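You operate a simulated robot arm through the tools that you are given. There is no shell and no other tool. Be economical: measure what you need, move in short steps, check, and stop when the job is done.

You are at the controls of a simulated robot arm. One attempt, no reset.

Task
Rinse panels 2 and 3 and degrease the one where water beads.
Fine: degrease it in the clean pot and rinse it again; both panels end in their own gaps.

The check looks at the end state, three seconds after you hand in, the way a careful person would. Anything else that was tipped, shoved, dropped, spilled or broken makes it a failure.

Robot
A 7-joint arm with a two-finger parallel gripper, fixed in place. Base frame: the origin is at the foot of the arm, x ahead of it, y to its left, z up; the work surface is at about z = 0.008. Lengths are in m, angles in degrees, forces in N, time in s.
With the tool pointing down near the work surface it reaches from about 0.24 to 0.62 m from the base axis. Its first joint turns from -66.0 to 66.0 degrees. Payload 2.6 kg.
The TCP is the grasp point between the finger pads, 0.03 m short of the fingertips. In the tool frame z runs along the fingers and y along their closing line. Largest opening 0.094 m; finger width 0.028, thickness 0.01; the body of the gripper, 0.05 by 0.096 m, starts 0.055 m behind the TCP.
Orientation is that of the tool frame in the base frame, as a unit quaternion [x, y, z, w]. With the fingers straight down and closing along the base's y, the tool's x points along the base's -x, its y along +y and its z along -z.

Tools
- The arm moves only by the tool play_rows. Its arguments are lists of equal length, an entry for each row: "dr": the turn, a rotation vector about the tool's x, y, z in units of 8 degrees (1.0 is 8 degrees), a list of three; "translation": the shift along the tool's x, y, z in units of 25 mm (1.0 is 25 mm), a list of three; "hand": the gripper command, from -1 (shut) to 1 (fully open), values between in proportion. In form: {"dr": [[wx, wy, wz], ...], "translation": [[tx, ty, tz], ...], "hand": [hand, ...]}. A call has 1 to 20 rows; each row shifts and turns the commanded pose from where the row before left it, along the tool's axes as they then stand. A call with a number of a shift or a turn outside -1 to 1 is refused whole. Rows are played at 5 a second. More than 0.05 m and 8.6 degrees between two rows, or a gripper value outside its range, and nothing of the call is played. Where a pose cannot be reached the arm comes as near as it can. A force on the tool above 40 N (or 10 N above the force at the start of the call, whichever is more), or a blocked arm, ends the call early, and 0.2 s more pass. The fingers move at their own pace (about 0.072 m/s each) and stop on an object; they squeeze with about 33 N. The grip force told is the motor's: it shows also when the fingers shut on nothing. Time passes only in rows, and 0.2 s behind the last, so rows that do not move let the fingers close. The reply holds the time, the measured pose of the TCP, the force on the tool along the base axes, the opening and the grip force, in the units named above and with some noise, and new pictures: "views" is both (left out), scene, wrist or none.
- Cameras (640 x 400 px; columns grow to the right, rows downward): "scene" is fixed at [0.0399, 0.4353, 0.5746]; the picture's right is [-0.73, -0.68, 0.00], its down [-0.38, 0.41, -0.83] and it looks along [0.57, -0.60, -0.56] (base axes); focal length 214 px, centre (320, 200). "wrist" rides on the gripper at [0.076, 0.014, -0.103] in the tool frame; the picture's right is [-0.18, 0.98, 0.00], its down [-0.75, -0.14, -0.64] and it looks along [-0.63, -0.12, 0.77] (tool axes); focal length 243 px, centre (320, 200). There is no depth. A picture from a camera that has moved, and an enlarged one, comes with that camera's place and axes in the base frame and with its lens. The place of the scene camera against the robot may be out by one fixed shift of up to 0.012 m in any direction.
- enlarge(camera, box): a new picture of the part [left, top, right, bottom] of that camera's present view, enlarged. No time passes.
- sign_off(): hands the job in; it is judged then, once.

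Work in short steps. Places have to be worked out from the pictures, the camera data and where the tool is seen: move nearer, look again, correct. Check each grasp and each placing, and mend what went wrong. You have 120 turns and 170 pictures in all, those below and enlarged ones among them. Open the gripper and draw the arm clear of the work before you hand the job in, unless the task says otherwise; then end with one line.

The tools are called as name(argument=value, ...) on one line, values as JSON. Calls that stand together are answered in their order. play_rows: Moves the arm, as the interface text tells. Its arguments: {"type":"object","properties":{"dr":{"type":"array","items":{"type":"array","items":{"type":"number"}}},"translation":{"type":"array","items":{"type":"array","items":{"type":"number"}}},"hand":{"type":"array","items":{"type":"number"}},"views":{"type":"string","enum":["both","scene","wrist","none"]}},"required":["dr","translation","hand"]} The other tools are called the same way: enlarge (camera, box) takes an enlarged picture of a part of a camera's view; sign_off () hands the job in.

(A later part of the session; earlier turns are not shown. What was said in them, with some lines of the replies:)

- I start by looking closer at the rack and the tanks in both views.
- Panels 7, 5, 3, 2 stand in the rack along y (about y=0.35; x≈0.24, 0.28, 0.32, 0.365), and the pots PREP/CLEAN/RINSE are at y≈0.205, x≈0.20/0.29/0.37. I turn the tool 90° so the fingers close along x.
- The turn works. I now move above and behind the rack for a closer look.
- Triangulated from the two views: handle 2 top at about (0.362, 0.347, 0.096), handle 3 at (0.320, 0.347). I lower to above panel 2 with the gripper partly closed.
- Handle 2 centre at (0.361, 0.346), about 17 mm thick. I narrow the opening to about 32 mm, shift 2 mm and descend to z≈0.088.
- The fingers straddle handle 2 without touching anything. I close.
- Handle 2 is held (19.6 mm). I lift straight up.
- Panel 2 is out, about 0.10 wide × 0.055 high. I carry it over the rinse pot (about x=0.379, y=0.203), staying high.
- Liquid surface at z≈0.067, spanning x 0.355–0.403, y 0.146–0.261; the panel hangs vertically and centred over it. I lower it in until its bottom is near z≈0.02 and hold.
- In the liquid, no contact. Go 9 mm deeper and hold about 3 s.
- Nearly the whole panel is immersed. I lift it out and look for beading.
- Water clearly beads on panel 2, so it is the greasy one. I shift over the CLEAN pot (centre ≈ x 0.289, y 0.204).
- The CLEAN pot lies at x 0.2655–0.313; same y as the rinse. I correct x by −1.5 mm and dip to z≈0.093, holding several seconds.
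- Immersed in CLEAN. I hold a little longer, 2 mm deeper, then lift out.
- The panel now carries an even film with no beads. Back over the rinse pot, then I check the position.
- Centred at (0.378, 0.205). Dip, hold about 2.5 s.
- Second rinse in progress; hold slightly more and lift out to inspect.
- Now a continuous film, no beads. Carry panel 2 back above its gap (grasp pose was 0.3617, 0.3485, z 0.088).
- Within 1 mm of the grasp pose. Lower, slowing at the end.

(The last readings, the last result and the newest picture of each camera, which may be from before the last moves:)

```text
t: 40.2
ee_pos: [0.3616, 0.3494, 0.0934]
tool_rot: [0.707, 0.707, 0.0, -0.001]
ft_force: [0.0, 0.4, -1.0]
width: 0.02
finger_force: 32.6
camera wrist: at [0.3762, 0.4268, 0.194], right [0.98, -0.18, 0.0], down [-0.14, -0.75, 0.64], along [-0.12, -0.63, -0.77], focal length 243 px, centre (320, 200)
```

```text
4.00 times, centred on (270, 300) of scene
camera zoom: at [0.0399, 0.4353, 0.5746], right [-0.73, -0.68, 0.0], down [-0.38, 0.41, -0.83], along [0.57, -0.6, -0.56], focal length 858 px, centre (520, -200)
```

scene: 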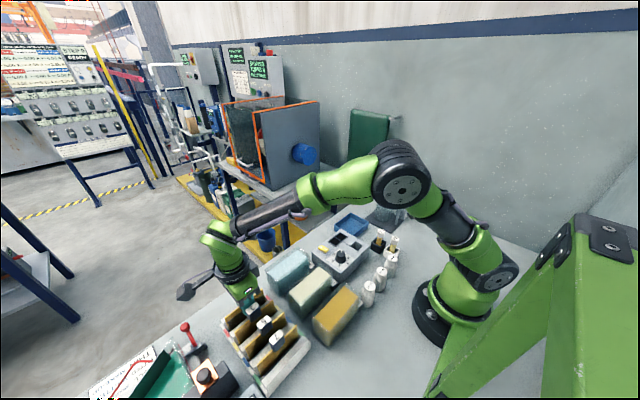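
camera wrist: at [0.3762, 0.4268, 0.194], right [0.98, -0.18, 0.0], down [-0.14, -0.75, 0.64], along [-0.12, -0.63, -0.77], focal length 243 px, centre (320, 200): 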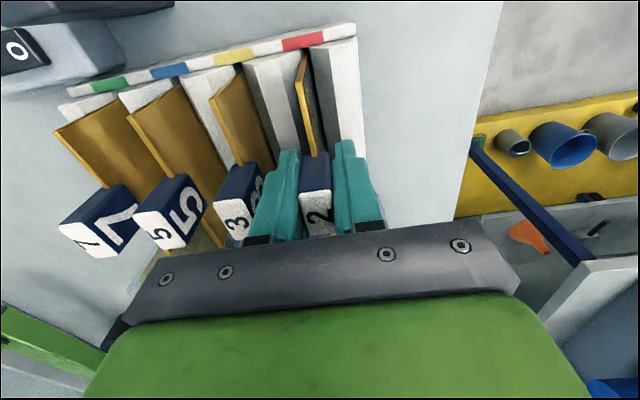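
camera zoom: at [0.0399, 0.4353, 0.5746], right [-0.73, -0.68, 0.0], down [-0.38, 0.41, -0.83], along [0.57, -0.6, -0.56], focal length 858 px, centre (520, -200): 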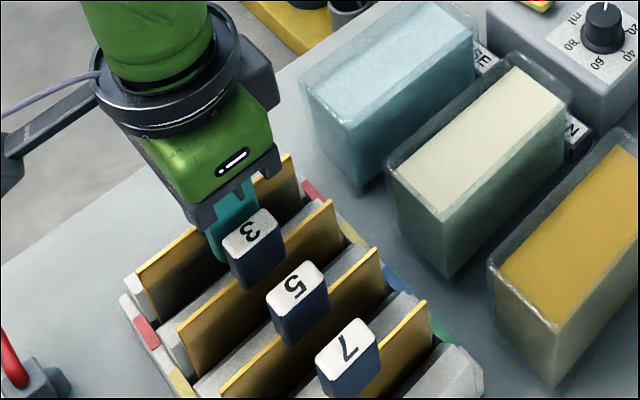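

In the slot; 3.5 mm above its original height. Lower the rest and open to about 30 mm.

play_rows(dr=[[0, 0, 0], [0, 0, 0], [0, 0, 0], [0, 0, 0], [0, 0, 0], [0, 0, 0]], translation=[[0, 0, 0.09], [0, 0, 0.05], [0, 0, 0], [0, 0, 0], [0, 0, 0], [0, 0, 0]], hand=[-1, -1, -1, -0.31, -0.31, -0.31], views="wrist")

```text
t: 41.6
ee_pos: [0.3627, 0.3507, 0.0892]
tool_rot: [0.707, 0.708, 0.0, 0.0]
ft_force: [0.5, 0.1, 0.3]
width: 0.0324
finger_force: 0.1
camera wrist: at [0.3769, 0.4271, 0.19], right [0.98, -0.18, 0.0], down [-0.14, -0.75, 0.64], along [-0.12, -0.63, -0.77], focal length 243 px, centre (320, 200)
```

wrist: 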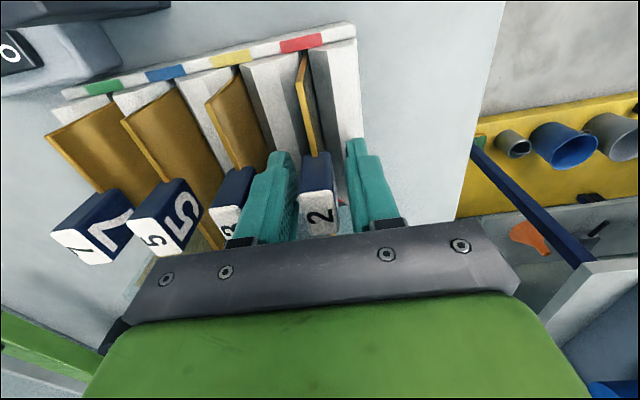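

Released and standing. Rise straight up and move over to panel 3 (x≈0.320).

play_rows(dr=[[0, 0, 0], [0, 0, 0], [0, 0, 0], [0, 0, 0], [0, 0, 0], [0, 0, 0], [0, 0, 0]], translation=[[0, 0, -0.6], [0, 0, -1], [0, 0, -1], [0, -0.84, 0], [0, -0.84, 0], [0, 0, 0], [0, 0, 0]], hand=[-0.31, -0.31, -0.31, -0.31, -0.31, -0.31, -0.31])

enlarge(camera="wrist", box=[200, 20, 400, 220])

enlarge(camera="scene", box=[210, 250, 330, 350])

```text
t: 43.2
ee_pos: [0.321, 0.3504, 0.1547]
tool_rot: [0.707, 0.707, 0.0, 0.001]
ft_force: [0.3, 0.5, -0.3]
width: 0.0324
finger_force: 0.0
camera wrist: at [0.3341, 0.4268, 0.2555], right [0.98, -0.18, 0.0], down [-0.14, -0.75, 0.64], along [-0.12, -0.63, -0.77], focal length 243 px, centre (320, 200)
```

scene: 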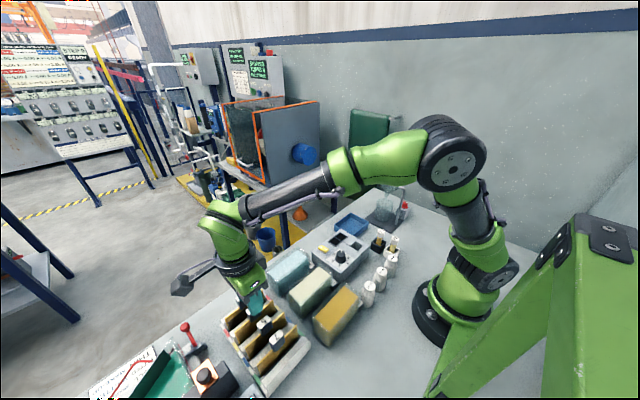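
wrist: 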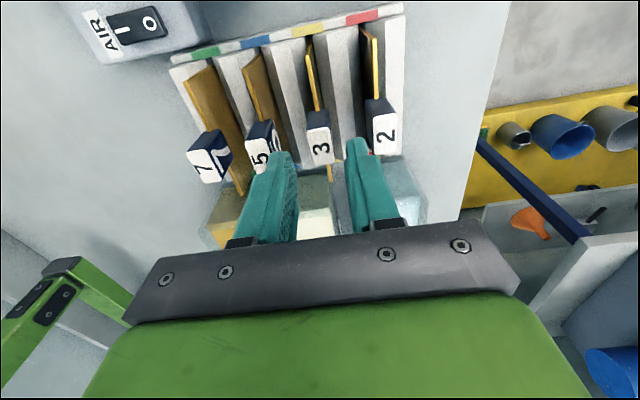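

```text
2.00 times, centred on (300, 120) of wrist
camera zoom: at [0.3341, 0.4268, 0.2555], right [0.98, -0.18, 0.0], down [-0.14, -0.75, 0.64], along [-0.12, -0.63, -0.77], focal length 485 px, centre (360, 360)
```

zoom: 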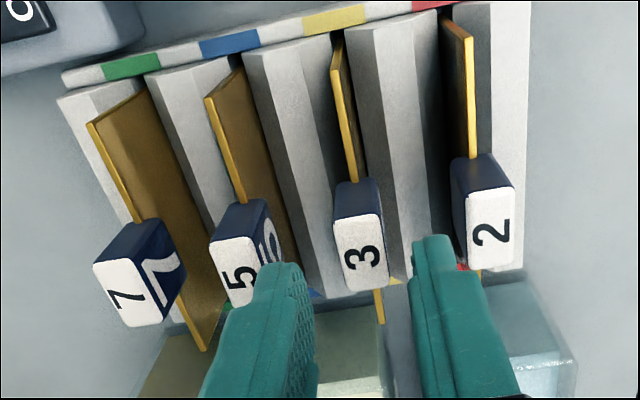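

```text
4.00 times, centred on (270, 300) of scene
camera zoom: at [0.0399, 0.4353, 0.5746], right [-0.73, -0.68, 0.0], down [-0.38, 0.41, -0.83], along [0.57, -0.6, -0.56], focal length 858 px, centre (520, -200)
```

zoom: 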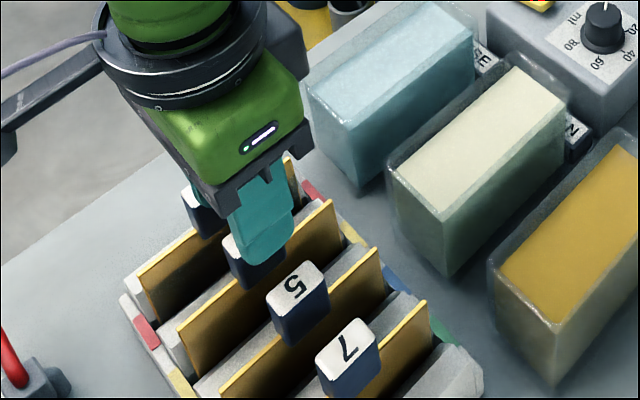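

Handle 3 at x≈0.319. Small shift, descend and grip.

play_rows(dr=[[0, 0, 0], [0, 0, 0], [0, 0, 0], [0, 0, 0], [0, 0, 0], [0, 0, 0]], translation=[[0, -0.05, 0], [0, 0, 0.65], [0, 0, 0.65], [0, 0, 0.65], [0, 0, 0.65], [0, 0, 0]], hand=[-0.31, -0.31, -0.31, -0.31, -0.31, -0.31], views="wrist")

```text
t: 44.6
ee_pos: [0.3187, 0.3499, 0.0898]
tool_rot: [0.706, 0.708, -0.001, 0.0]
ft_force: [-0.3, 0.2, 0.1]
width: 0.0327
finger_force: 0.1
camera wrist: at [0.3334, 0.4265, 0.1906], right [0.98, -0.18, 0.0], down [-0.14, -0.75, 0.64], along [-0.12, -0.63, -0.77], focal length 243 px, centre (320, 200)
```

wrist: 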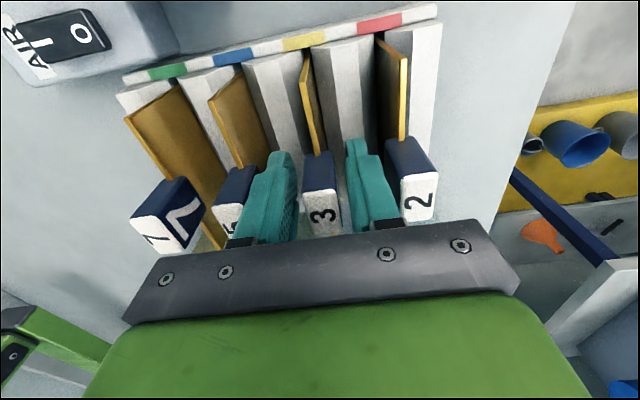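

Good clearance both sides. Close, then lift.

play_rows(dr=[[0, 0, 0], [0, 0, 0], [0, 0, 0], [0, 0, 0], [0, 0, 0], [0, 0, 0], [0, 0, 0], [0, 0, 0], [0, 0, 0], [0, 0, 0]], translation=[[0, 0, 0], [0, 0, 0], [0, 0, 0], [0, 0, 0], [0, 0, -0.4], [0, 0, -0.8], [0, 0, -1], [0, 0, -1], [0, 0, -1], [0, 0, 0]], hand=[-1, -1, -1, -1, -1, -1, -1, -1, -1, -1])

enlarge(camera="scene", box=[210, 230, 350, 350])

```text
t: 46.8
ee_pos: [0.3168, 0.3484, 0.1933]
tool_rot: [0.707, 0.707, 0.0, 0.0]
ft_force: [-0.1, 0.4, -0.3]
width: 0.02
finger_force: 33.3
camera wrist: at [0.3313, 0.4258, 0.2948], right [0.98, -0.18, 0.0], down [-0.14, -0.75, 0.64], along [-0.12, -0.63, -0.77], focal length 243 px, centre (320, 200)
```

scene: 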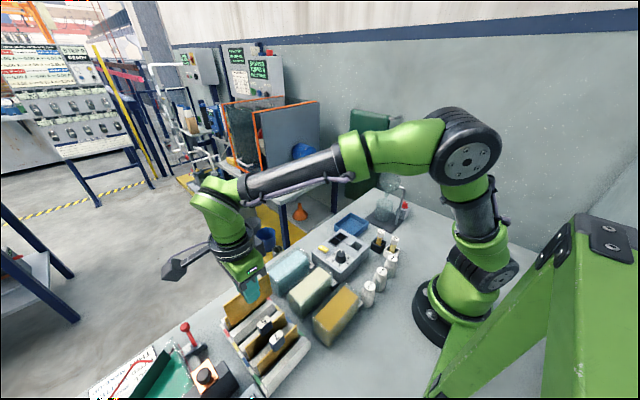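
wrist: 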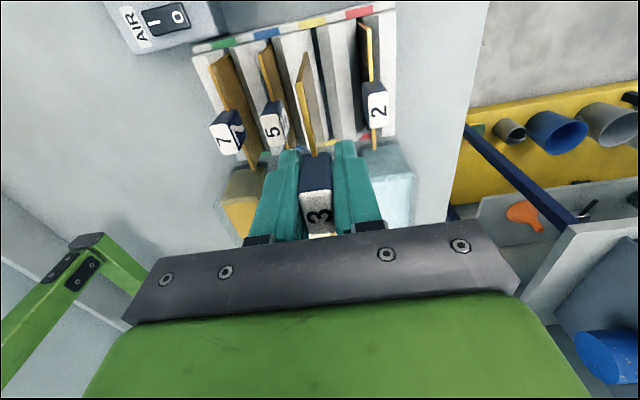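

```text
3.33 times, centred on (280, 290) of scene
camera zoom: at [0.0399, 0.4353, 0.5746], right [-0.73, -0.68, 0.0], down [-0.38, 0.41, -0.83], along [0.57, -0.6, -0.56], focal length 715 px, centre (453, -100)
```

zoom: 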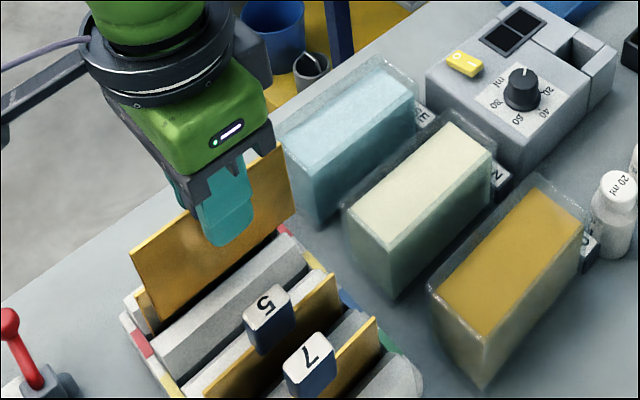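

Panel 3 is held. Carry it to the rinse pot (y first, slightly higher).

play_rows(dr=[[0, 0, 0], [0, 0, 0], [0, 0, 0], [0, 0, 0], [0, 0, 0], [0, 0, 0], [0, 0, 0], [0, 0, 0], [0, 0, 0]], translation=[[-0.96, 0, -0.4], [-0.96, 0, 0], [-0.96, 0, 0], [-0.96, 0, 0], [-0.96, 0.8, 0], [-0.96, 0.8, 0], [0, 0.87, 0.4], [0, 0, 0], [0, 0, 0]], hand=[-1, -1, -1, -1, -1, -1, -1, -1, -1], views="wrist")

enlarge(camera="wrist", box=[220, 0, 400, 160])

```text
t: 48.8
ee_pos: [0.3836, 0.2052, 0.1913]
tool_rot: [0.707, 0.707, 0.0, 0.0]
ft_force: [0.7, -0.2, -1.6]
width: 0.0199
finger_force: 33.1
camera wrist: at [0.3975, 0.2815, 0.2928], right [0.98, -0.18, 0.0], down [-0.14, -0.75, 0.64], along [-0.12, -0.63, -0.77], focal length 243 px, centre (320, 200)
```

wrist: 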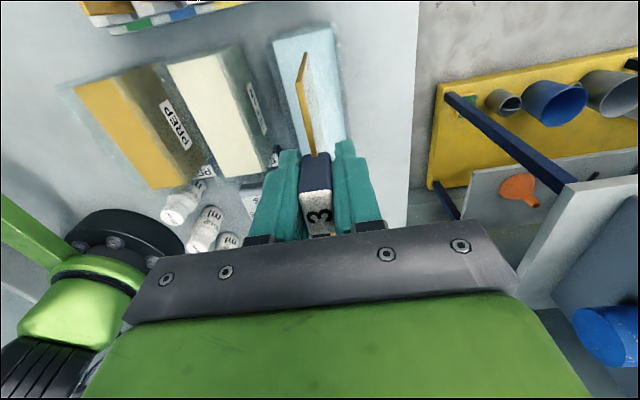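

```text
2.50 times, centred on (310, 80) of wrist
camera zoom: at [0.3975, 0.2815, 0.2928], right [0.98, -0.18, 0.0], down [-0.14, -0.75, 0.64], along [-0.12, -0.63, -0.77], focal length 606 px, centre (345, 500)
```

zoom: 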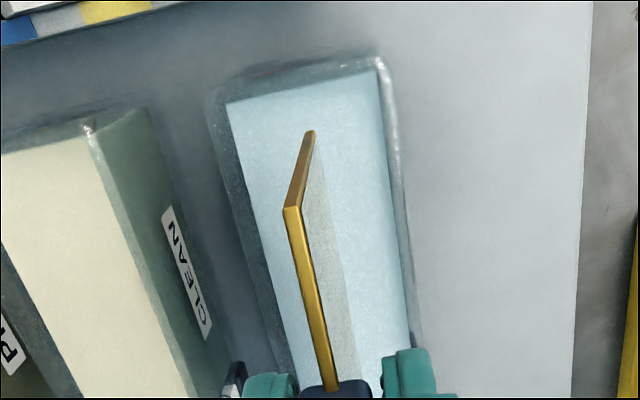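

x is 4.5 mm too far; correct, dip and hold.

play_rows(dr=[[0, 0, 0], [0, 0, 0], [0, 0, 0], [0, 0, 0], [0, 0, 0], [0, 0, 0], [0, 0, 0], [0, 0, 0], [0, 0, 0], [0, 0, 0], [0, 0, 0], [0, 0, 0], [0, 0, 0], [0, 0, 0], [0, 0, 0], [0, 0, 0], [0, 0, 0], [0, 0, 0], [0, 0, 0], [0, 0, 0]], translation=[[0, -0.18, 0.2], [0, 0, 0.7], [0, 0, 0.7], [0, 0, 0.6], [0, 0, 0.6], [0, 0, 0.6], [0, 0, 0.5], [0, 0, 0], [0, 0, 0], [0, 0, 0], [0, 0, 0], [0, 0, 0], [0, 0, 0], [0, 0, 0], [0, 0, 0], [0, 0, 0], [0, 0, 0], [0, 0, 0], [0, 0, 0], [0, 0, 0]], hand=[-1, -1, -1, -1, -1, -1, -1, -1, -1, -1, -1, -1, -1, -1, -1, -1, -1, -1, -1, -1], views="wrist")

```text
t: 53.0
ee_pos: [0.3781, 0.2043, 0.0961]
tool_rot: [0.707, 0.707, 0.0, 0.0]
ft_force: [-0.6, -0.3, -0.9]
width: 0.02
finger_force: 33.2
camera wrist: at [0.391, 0.2814, 0.1972], right [0.98, -0.18, 0.0], down [-0.14, -0.75, 0.64], along [-0.12, -0.63, -0.77], focal length 243 px, centre (320, 200)
```

wrist: 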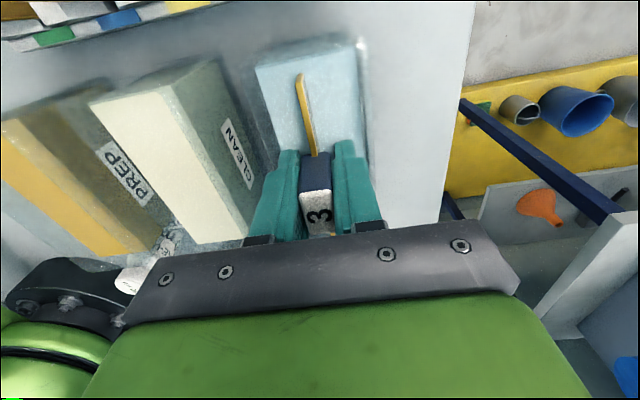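

Go 3 mm deeper like panel 2, hold, and lift to inspect.

play_rows(dr=[[0, 0, 0], [0, 0, 0], [0, 0, 0], [0, 0, 0], [0, 0, 0], [0, 0, 0], [0, 0, 0], [0, 0, 0], [0, 0, 0], [0, 0, 0], [0, 0, 0], [0, 0, 0], [0, 0, 0], [0, 0, 0], [0, 0, 0]], translation=[[0, 0.05, 0.12], [0, 0, 0], [0, 0, 0], [0, 0, 0], [0, 0, 0], [0, 0, 0], [0, 0, 0], [0, 0, -0.5], [0, 0, -0.7], [0, 0, -0.8], [0, 0, -1], [0, 0, -1], [0, 0, 0], [0, 0, 0], [0, 0, 0]], hand=[-1, -1, -1, -1, -1, -1, -1, -1, -1, -1, -1, -1, -1, -1, -1], views="wrist")

enlarge(camera="scene", box=[260, 205, 330, 265])

```text
t: 56.2
ee_pos: [0.3784, 0.2055, 0.1929]
tool_rot: [0.707, 0.707, 0.0, 0.0]
ft_force: [-0.5, -0.4, -1.7]
width: 0.0199
finger_force: 33.6
camera wrist: at [0.3921, 0.2823, 0.2933], right [0.98, -0.18, 0.0], down [-0.14, -0.75, 0.64], along [-0.12, -0.63, -0.77], focal length 243 px, centre (320, 200)
```

wrist: 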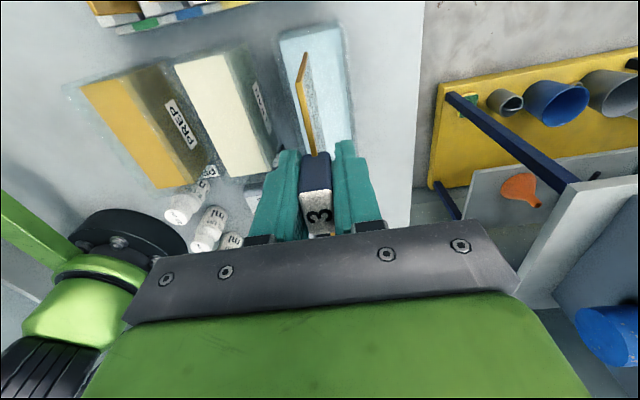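

```text
6.67 times, centred on (295, 235) of scene
camera zoom: at [0.0399, 0.4353, 0.5746], right [-0.73, -0.68, 0.0], down [-0.38, 0.41, -0.83], along [0.57, -0.6, -0.56], focal length 1430 px, centre (487, -33)
```

zoom: 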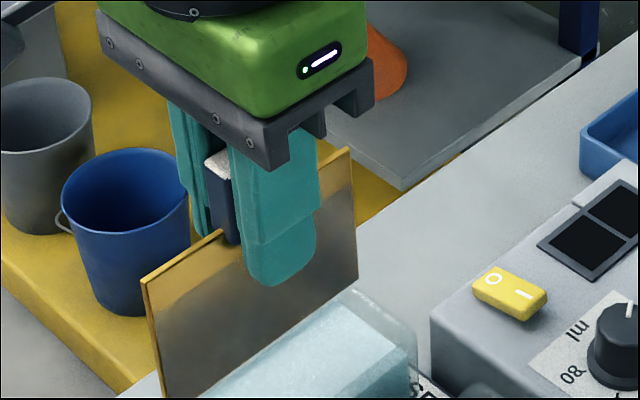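

Panel 3 sheets evenly — clean. Return it to above its gap (0.3187, 0.3485).

play_rows(dr=[[0, 0, 0], [0, 0, 0], [0, 0, 0], [0, 0, 0], [0, 0, 0], [0, 0, 0], [0, 0, 0], [0, 0, 0], [0, 0, 0]], translation=[[0, -0.8, -0.4], [0.96, -0.8, 0], [0.96, -0.77, 0], [0.96, 0, 0], [0.96, 0, 0], [0.96, 0, 0], [0.96, 0, 0], [0, 0, 0.4], [0, 0, 0]], hand=[-1, -1, -1, -1, -1, -1, -1, -1, -1], views="wrist")

enlarge(camera="wrist", box=[230, 0, 410, 180])

```text
t: 58.2
ee_pos: [0.3168, 0.3484, 0.1938]
tool_rot: [0.707, 0.707, -0.001, -0.001]
ft_force: [-0.6, -0.1, -1.5]
width: 0.0198
finger_force: 33.0
camera wrist: at [0.3309, 0.4261, 0.2949], right [0.98, -0.18, 0.0], down [-0.14, -0.75, 0.64], along [-0.12, -0.63, -0.77], focal length 243 px, centre (320, 200)
```

wrist: 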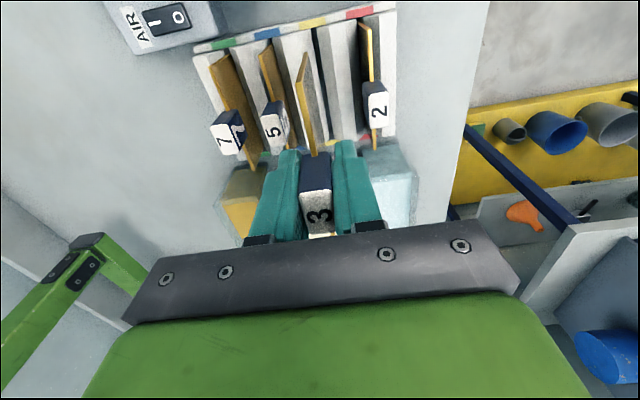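

```text
2.22 times, centred on (320, 90) of wrist
camera zoom: at [0.3309, 0.4261, 0.2949], right [0.98, -0.18, 0.0], down [-0.14, -0.75, 0.64], along [-0.12, -0.63, -0.77], focal length 539 px, centre (320, 444)
```

zoom: 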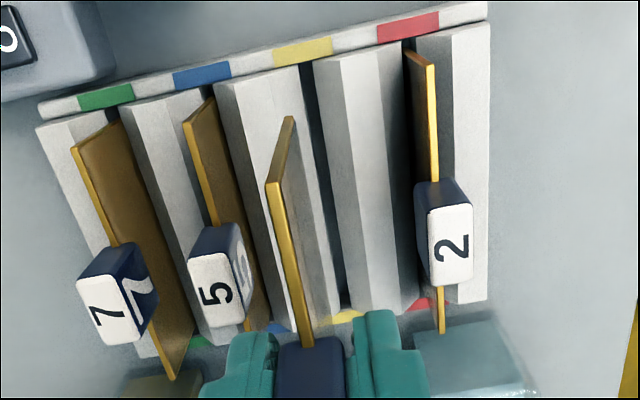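

Shift +1.8 mm in x, lower part way and check.

play_rows(dr=[[0, 0, 0], [0, 0, 0], [0, 0, 0], [0, 0, 0], [0, 0, 0], [0, 0, 0], [0, 0, 0]], translation=[[0.01, 0.075, 0], [0, 0, 0.5], [0, 0, 0.5], [0, 0, 0.5], [0, 0, 0.5], [0, 0, 0], [0, 0, 0]], hand=[-1, -1, -1, -1, -1, -1, -1], views="wrist")

enlarge(camera="wrist", box=[230, 0, 410, 180])

```text
t: 59.8
ee_pos: [0.3215, 0.3497, 0.1435]
tool_rot: [0.707, 0.707, -0.001, 0.001]
ft_force: [0.0, 0.0, -0.5]
width: 0.0196
finger_force: 32.8
camera wrist: at [0.3345, 0.4267, 0.2443], right [0.98, -0.18, 0.0], down [-0.14, -0.75, 0.64], along [-0.12, -0.63, -0.77], focal length 243 px, centre (320, 200)
```

wrist: 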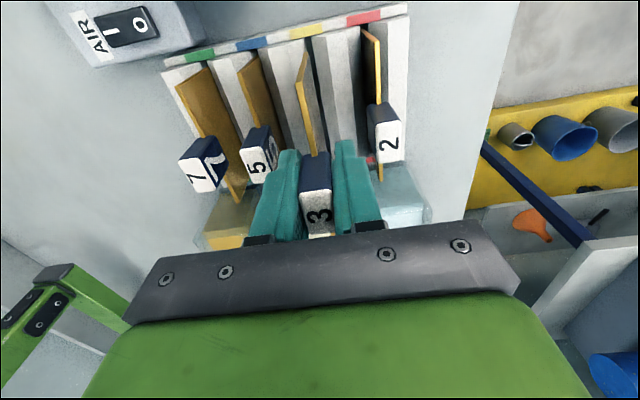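

```text
2.22 times, centred on (320, 90) of wrist
camera zoom: at [0.3345, 0.4267, 0.2443], right [0.98, -0.18, 0.0], down [-0.14, -0.75, 0.64], along [-0.12, -0.63, -0.77], focal length 539 px, centre (320, 444)
```

zoom: 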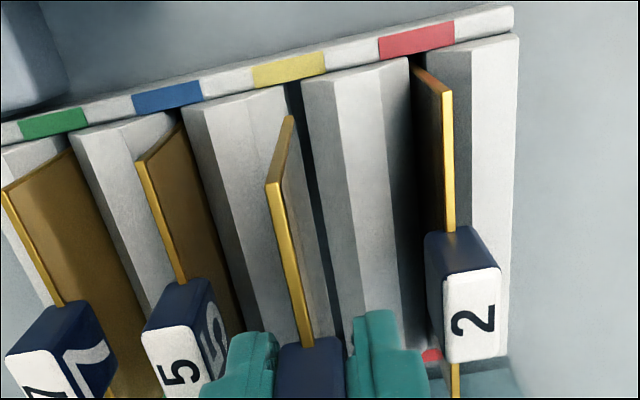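

Lined up within about 1 mm; lower into the gap, slowing at the end.

play_rows(dr=[[0, 0, 0], [0, 0, 0], [0, 0, 0], [0, 0, 0], [0, 0, 0], [0, 0, 0]], translation=[[0, -0.03, 0.5], [0, 0, 0.5], [0, 0, 0.4], [0, 0, 0.4], [0, 0, 0.2], [0, 0, 0]], hand=[-1, -1, -1, -1, -1, -1], views="wrist")

enlarge(camera="wrist", box=[230, 0, 410, 240])

enlarge(camera="scene", box=[210, 250, 330, 350])

```text
t: 61.2
ee_pos: [0.3193, 0.3491, 0.0948]
tool_rot: [0.707, 0.707, 0.0, 0.0]
ft_force: [1.2, 0.5, -0.8]
width: 0.0197
finger_force: 32.7
camera wrist: at [0.3332, 0.4268, 0.1956], right [0.98, -0.18, 0.0], down [-0.14, -0.75, 0.64], along [-0.12, -0.63, -0.77], focal length 243 px, centre (320, 200)
```

wrist: 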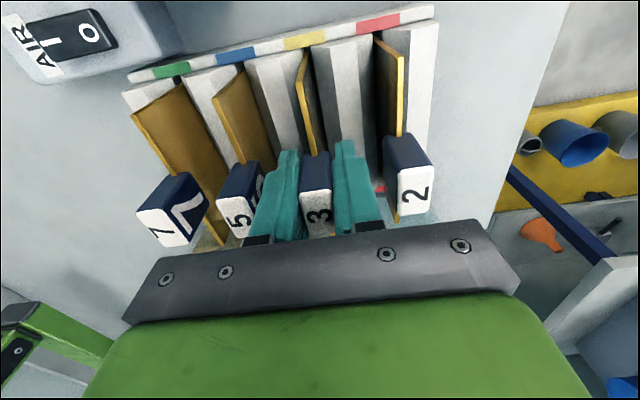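

```text
1.67 times, centred on (320, 120) of wrist
camera zoom: at [0.3332, 0.4268, 0.1956], right [0.98, -0.18, 0.0], down [-0.14, -0.75, 0.64], along [-0.12, -0.63, -0.77], focal length 404 px, centre (320, 333)
```

zoom: 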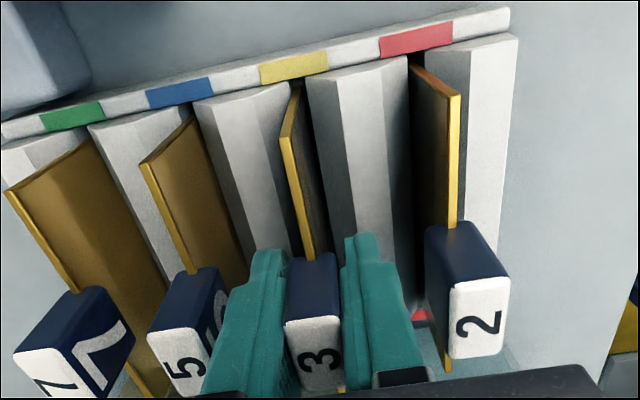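

```text
4.00 times, centred on (270, 300) of scene
camera zoom: at [0.0399, 0.4353, 0.5746], right [-0.73, -0.68, 0.0], down [-0.38, 0.41, -0.83], along [0.57, -0.6, -0.56], focal length 858 px, centre (520, -200)
```

zoom: 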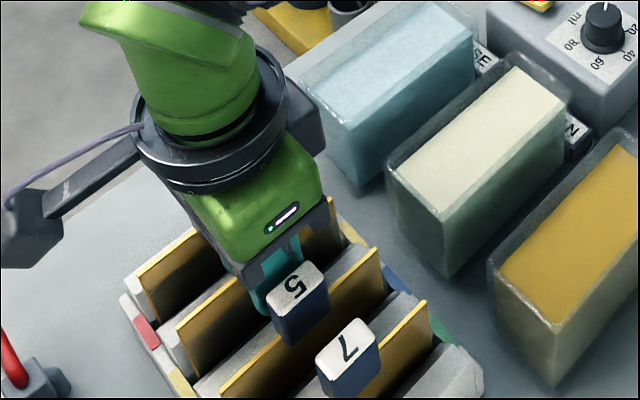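

Seated in its gap, 5 mm above the grasp height. Lower, release, and rise clear.

play_rows(dr=[[0, 0, 0], [0, 0, 0], [0, 0, 0], [0, 0, 0], [0, 0, 0], [0, 0, 0], [0, 0, 0]], translation=[[0, 0, 0.12], [0, 0, 0.09], [0, 0, 0], [0, 0, 0], [0, 0, 0], [0, 0, 0], [0, 0, 0]], hand=[-1, -1, -1, -0.31, -0.31, -0.31, -0.31], views="wrist")

```text
t: 62.8
ee_pos: [0.3197, 0.3499, 0.0904]
tool_rot: [0.707, 0.707, 0.0, 0.001]
ft_force: [0.8, -0.1, 0.2]
width: 0.0325
finger_force: 0.0
camera wrist: at [0.3342, 0.4264, 0.1907], right [0.98, -0.18, 0.0], down [-0.14, -0.75, 0.64], along [-0.12, -0.63, -0.77], focal length 243 px, centre (320, 200)
```

wrist: 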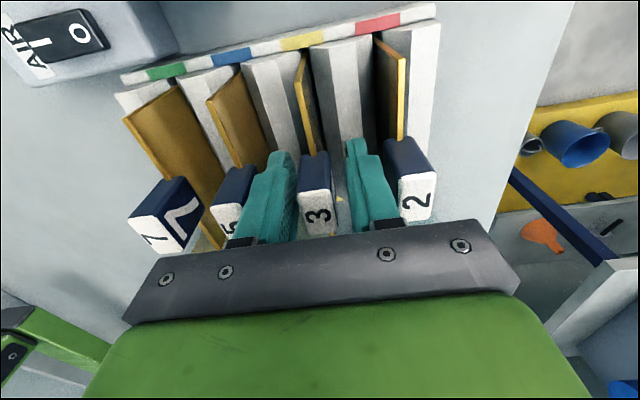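

Released. Rise straight up well clear and open.

play_rows(dr=[[0, 0, 0], [0, 0, 0], [0, 0, 0], [0, 0, 0], [0, 0, 0], [0, 0, 0], [0, 0, 0], [0, 0, 0], [0, 0, 0], [0, 0, 0]], translation=[[0, 0, -0.5], [0, 0, -1], [0, 0, -1], [0, 0, -1], [0, 0, -1], [0, 0, -1], [0, 0, -1], [0, 0, -1], [0, 0, -1], [0, 0, 0]], hand=[-0.31, -0.31, -0.31, -0.31, 0, 0.5, 1, 1, 1, 1])

enlarge(camera="wrist", box=[230, 20, 410, 160])

enlarge(camera="scene", box=[210, 250, 350, 370])

```text
t: 65.0
ee_pos: [0.3203, 0.3496, 0.3]
tool_rot: [0.707, 0.707, 0.001, 0.0]
ft_force: [0.6, -0.6, 0.3]
width: 0.0942
finger_force: 0.1
camera wrist: at [0.3342, 0.4264, 0.4022], right [0.98, -0.18, 0.0], down [-0.14, -0.75, 0.64], along [-0.12, -0.63, -0.77], focal length 243 px, centre (320, 200)
```

scene: 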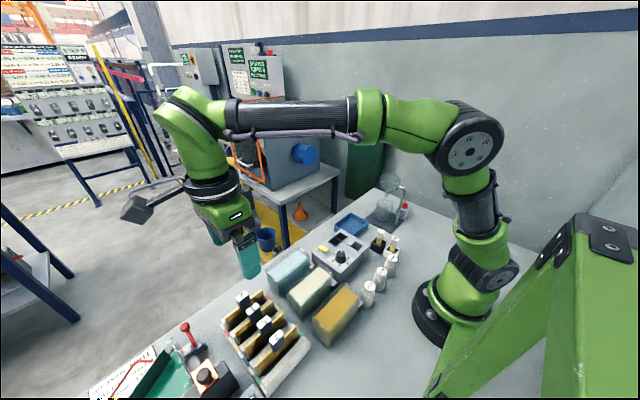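
wrist: 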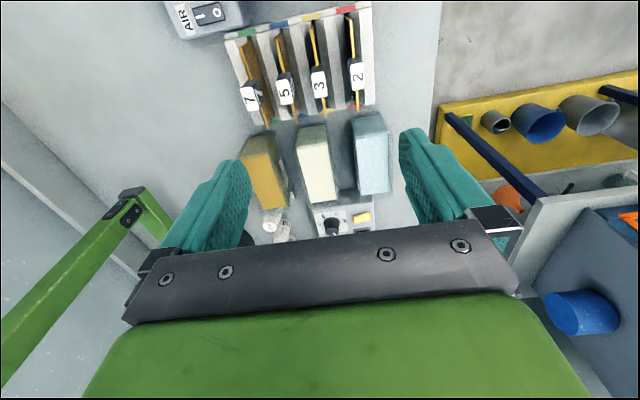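

```text
2.86 times, centred on (320, 90) of wrist
camera zoom: at [0.3342, 0.4264, 0.4022], right [0.98, -0.18, 0.0], down [-0.14, -0.75, 0.64], along [-0.12, -0.63, -0.77], focal length 693 px, centre (320, 514)
```

zoom: 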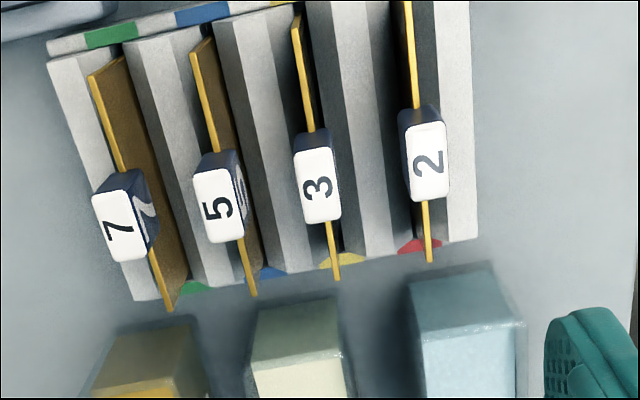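

```text
3.33 times, centred on (280, 310) of scene
camera zoom: at [0.0399, 0.4353, 0.5746], right [-0.73, -0.68, 0.0], down [-0.38, 0.41, -0.83], along [0.57, -0.6, -0.56], focal length 715 px, centre (453, -167)
```

zoom: 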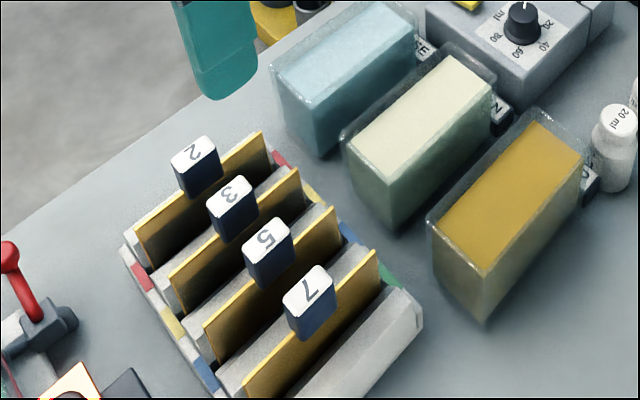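

Both panels stand in their own gaps, nothing else is disturbed, and the open gripper is clear above the rack. I hand the job in.

sign_off()

```text
The job is handed in.
```

I rinsed panels 2 and 3. Water beaded on panel 2, so I degreased it in the CLEAN pot and rinsed it again, after which the water sheeted evenly. Panel 3 sheeted evenly after its one rinse. Both panels are back in their own gaps, and the arm is open and clear.
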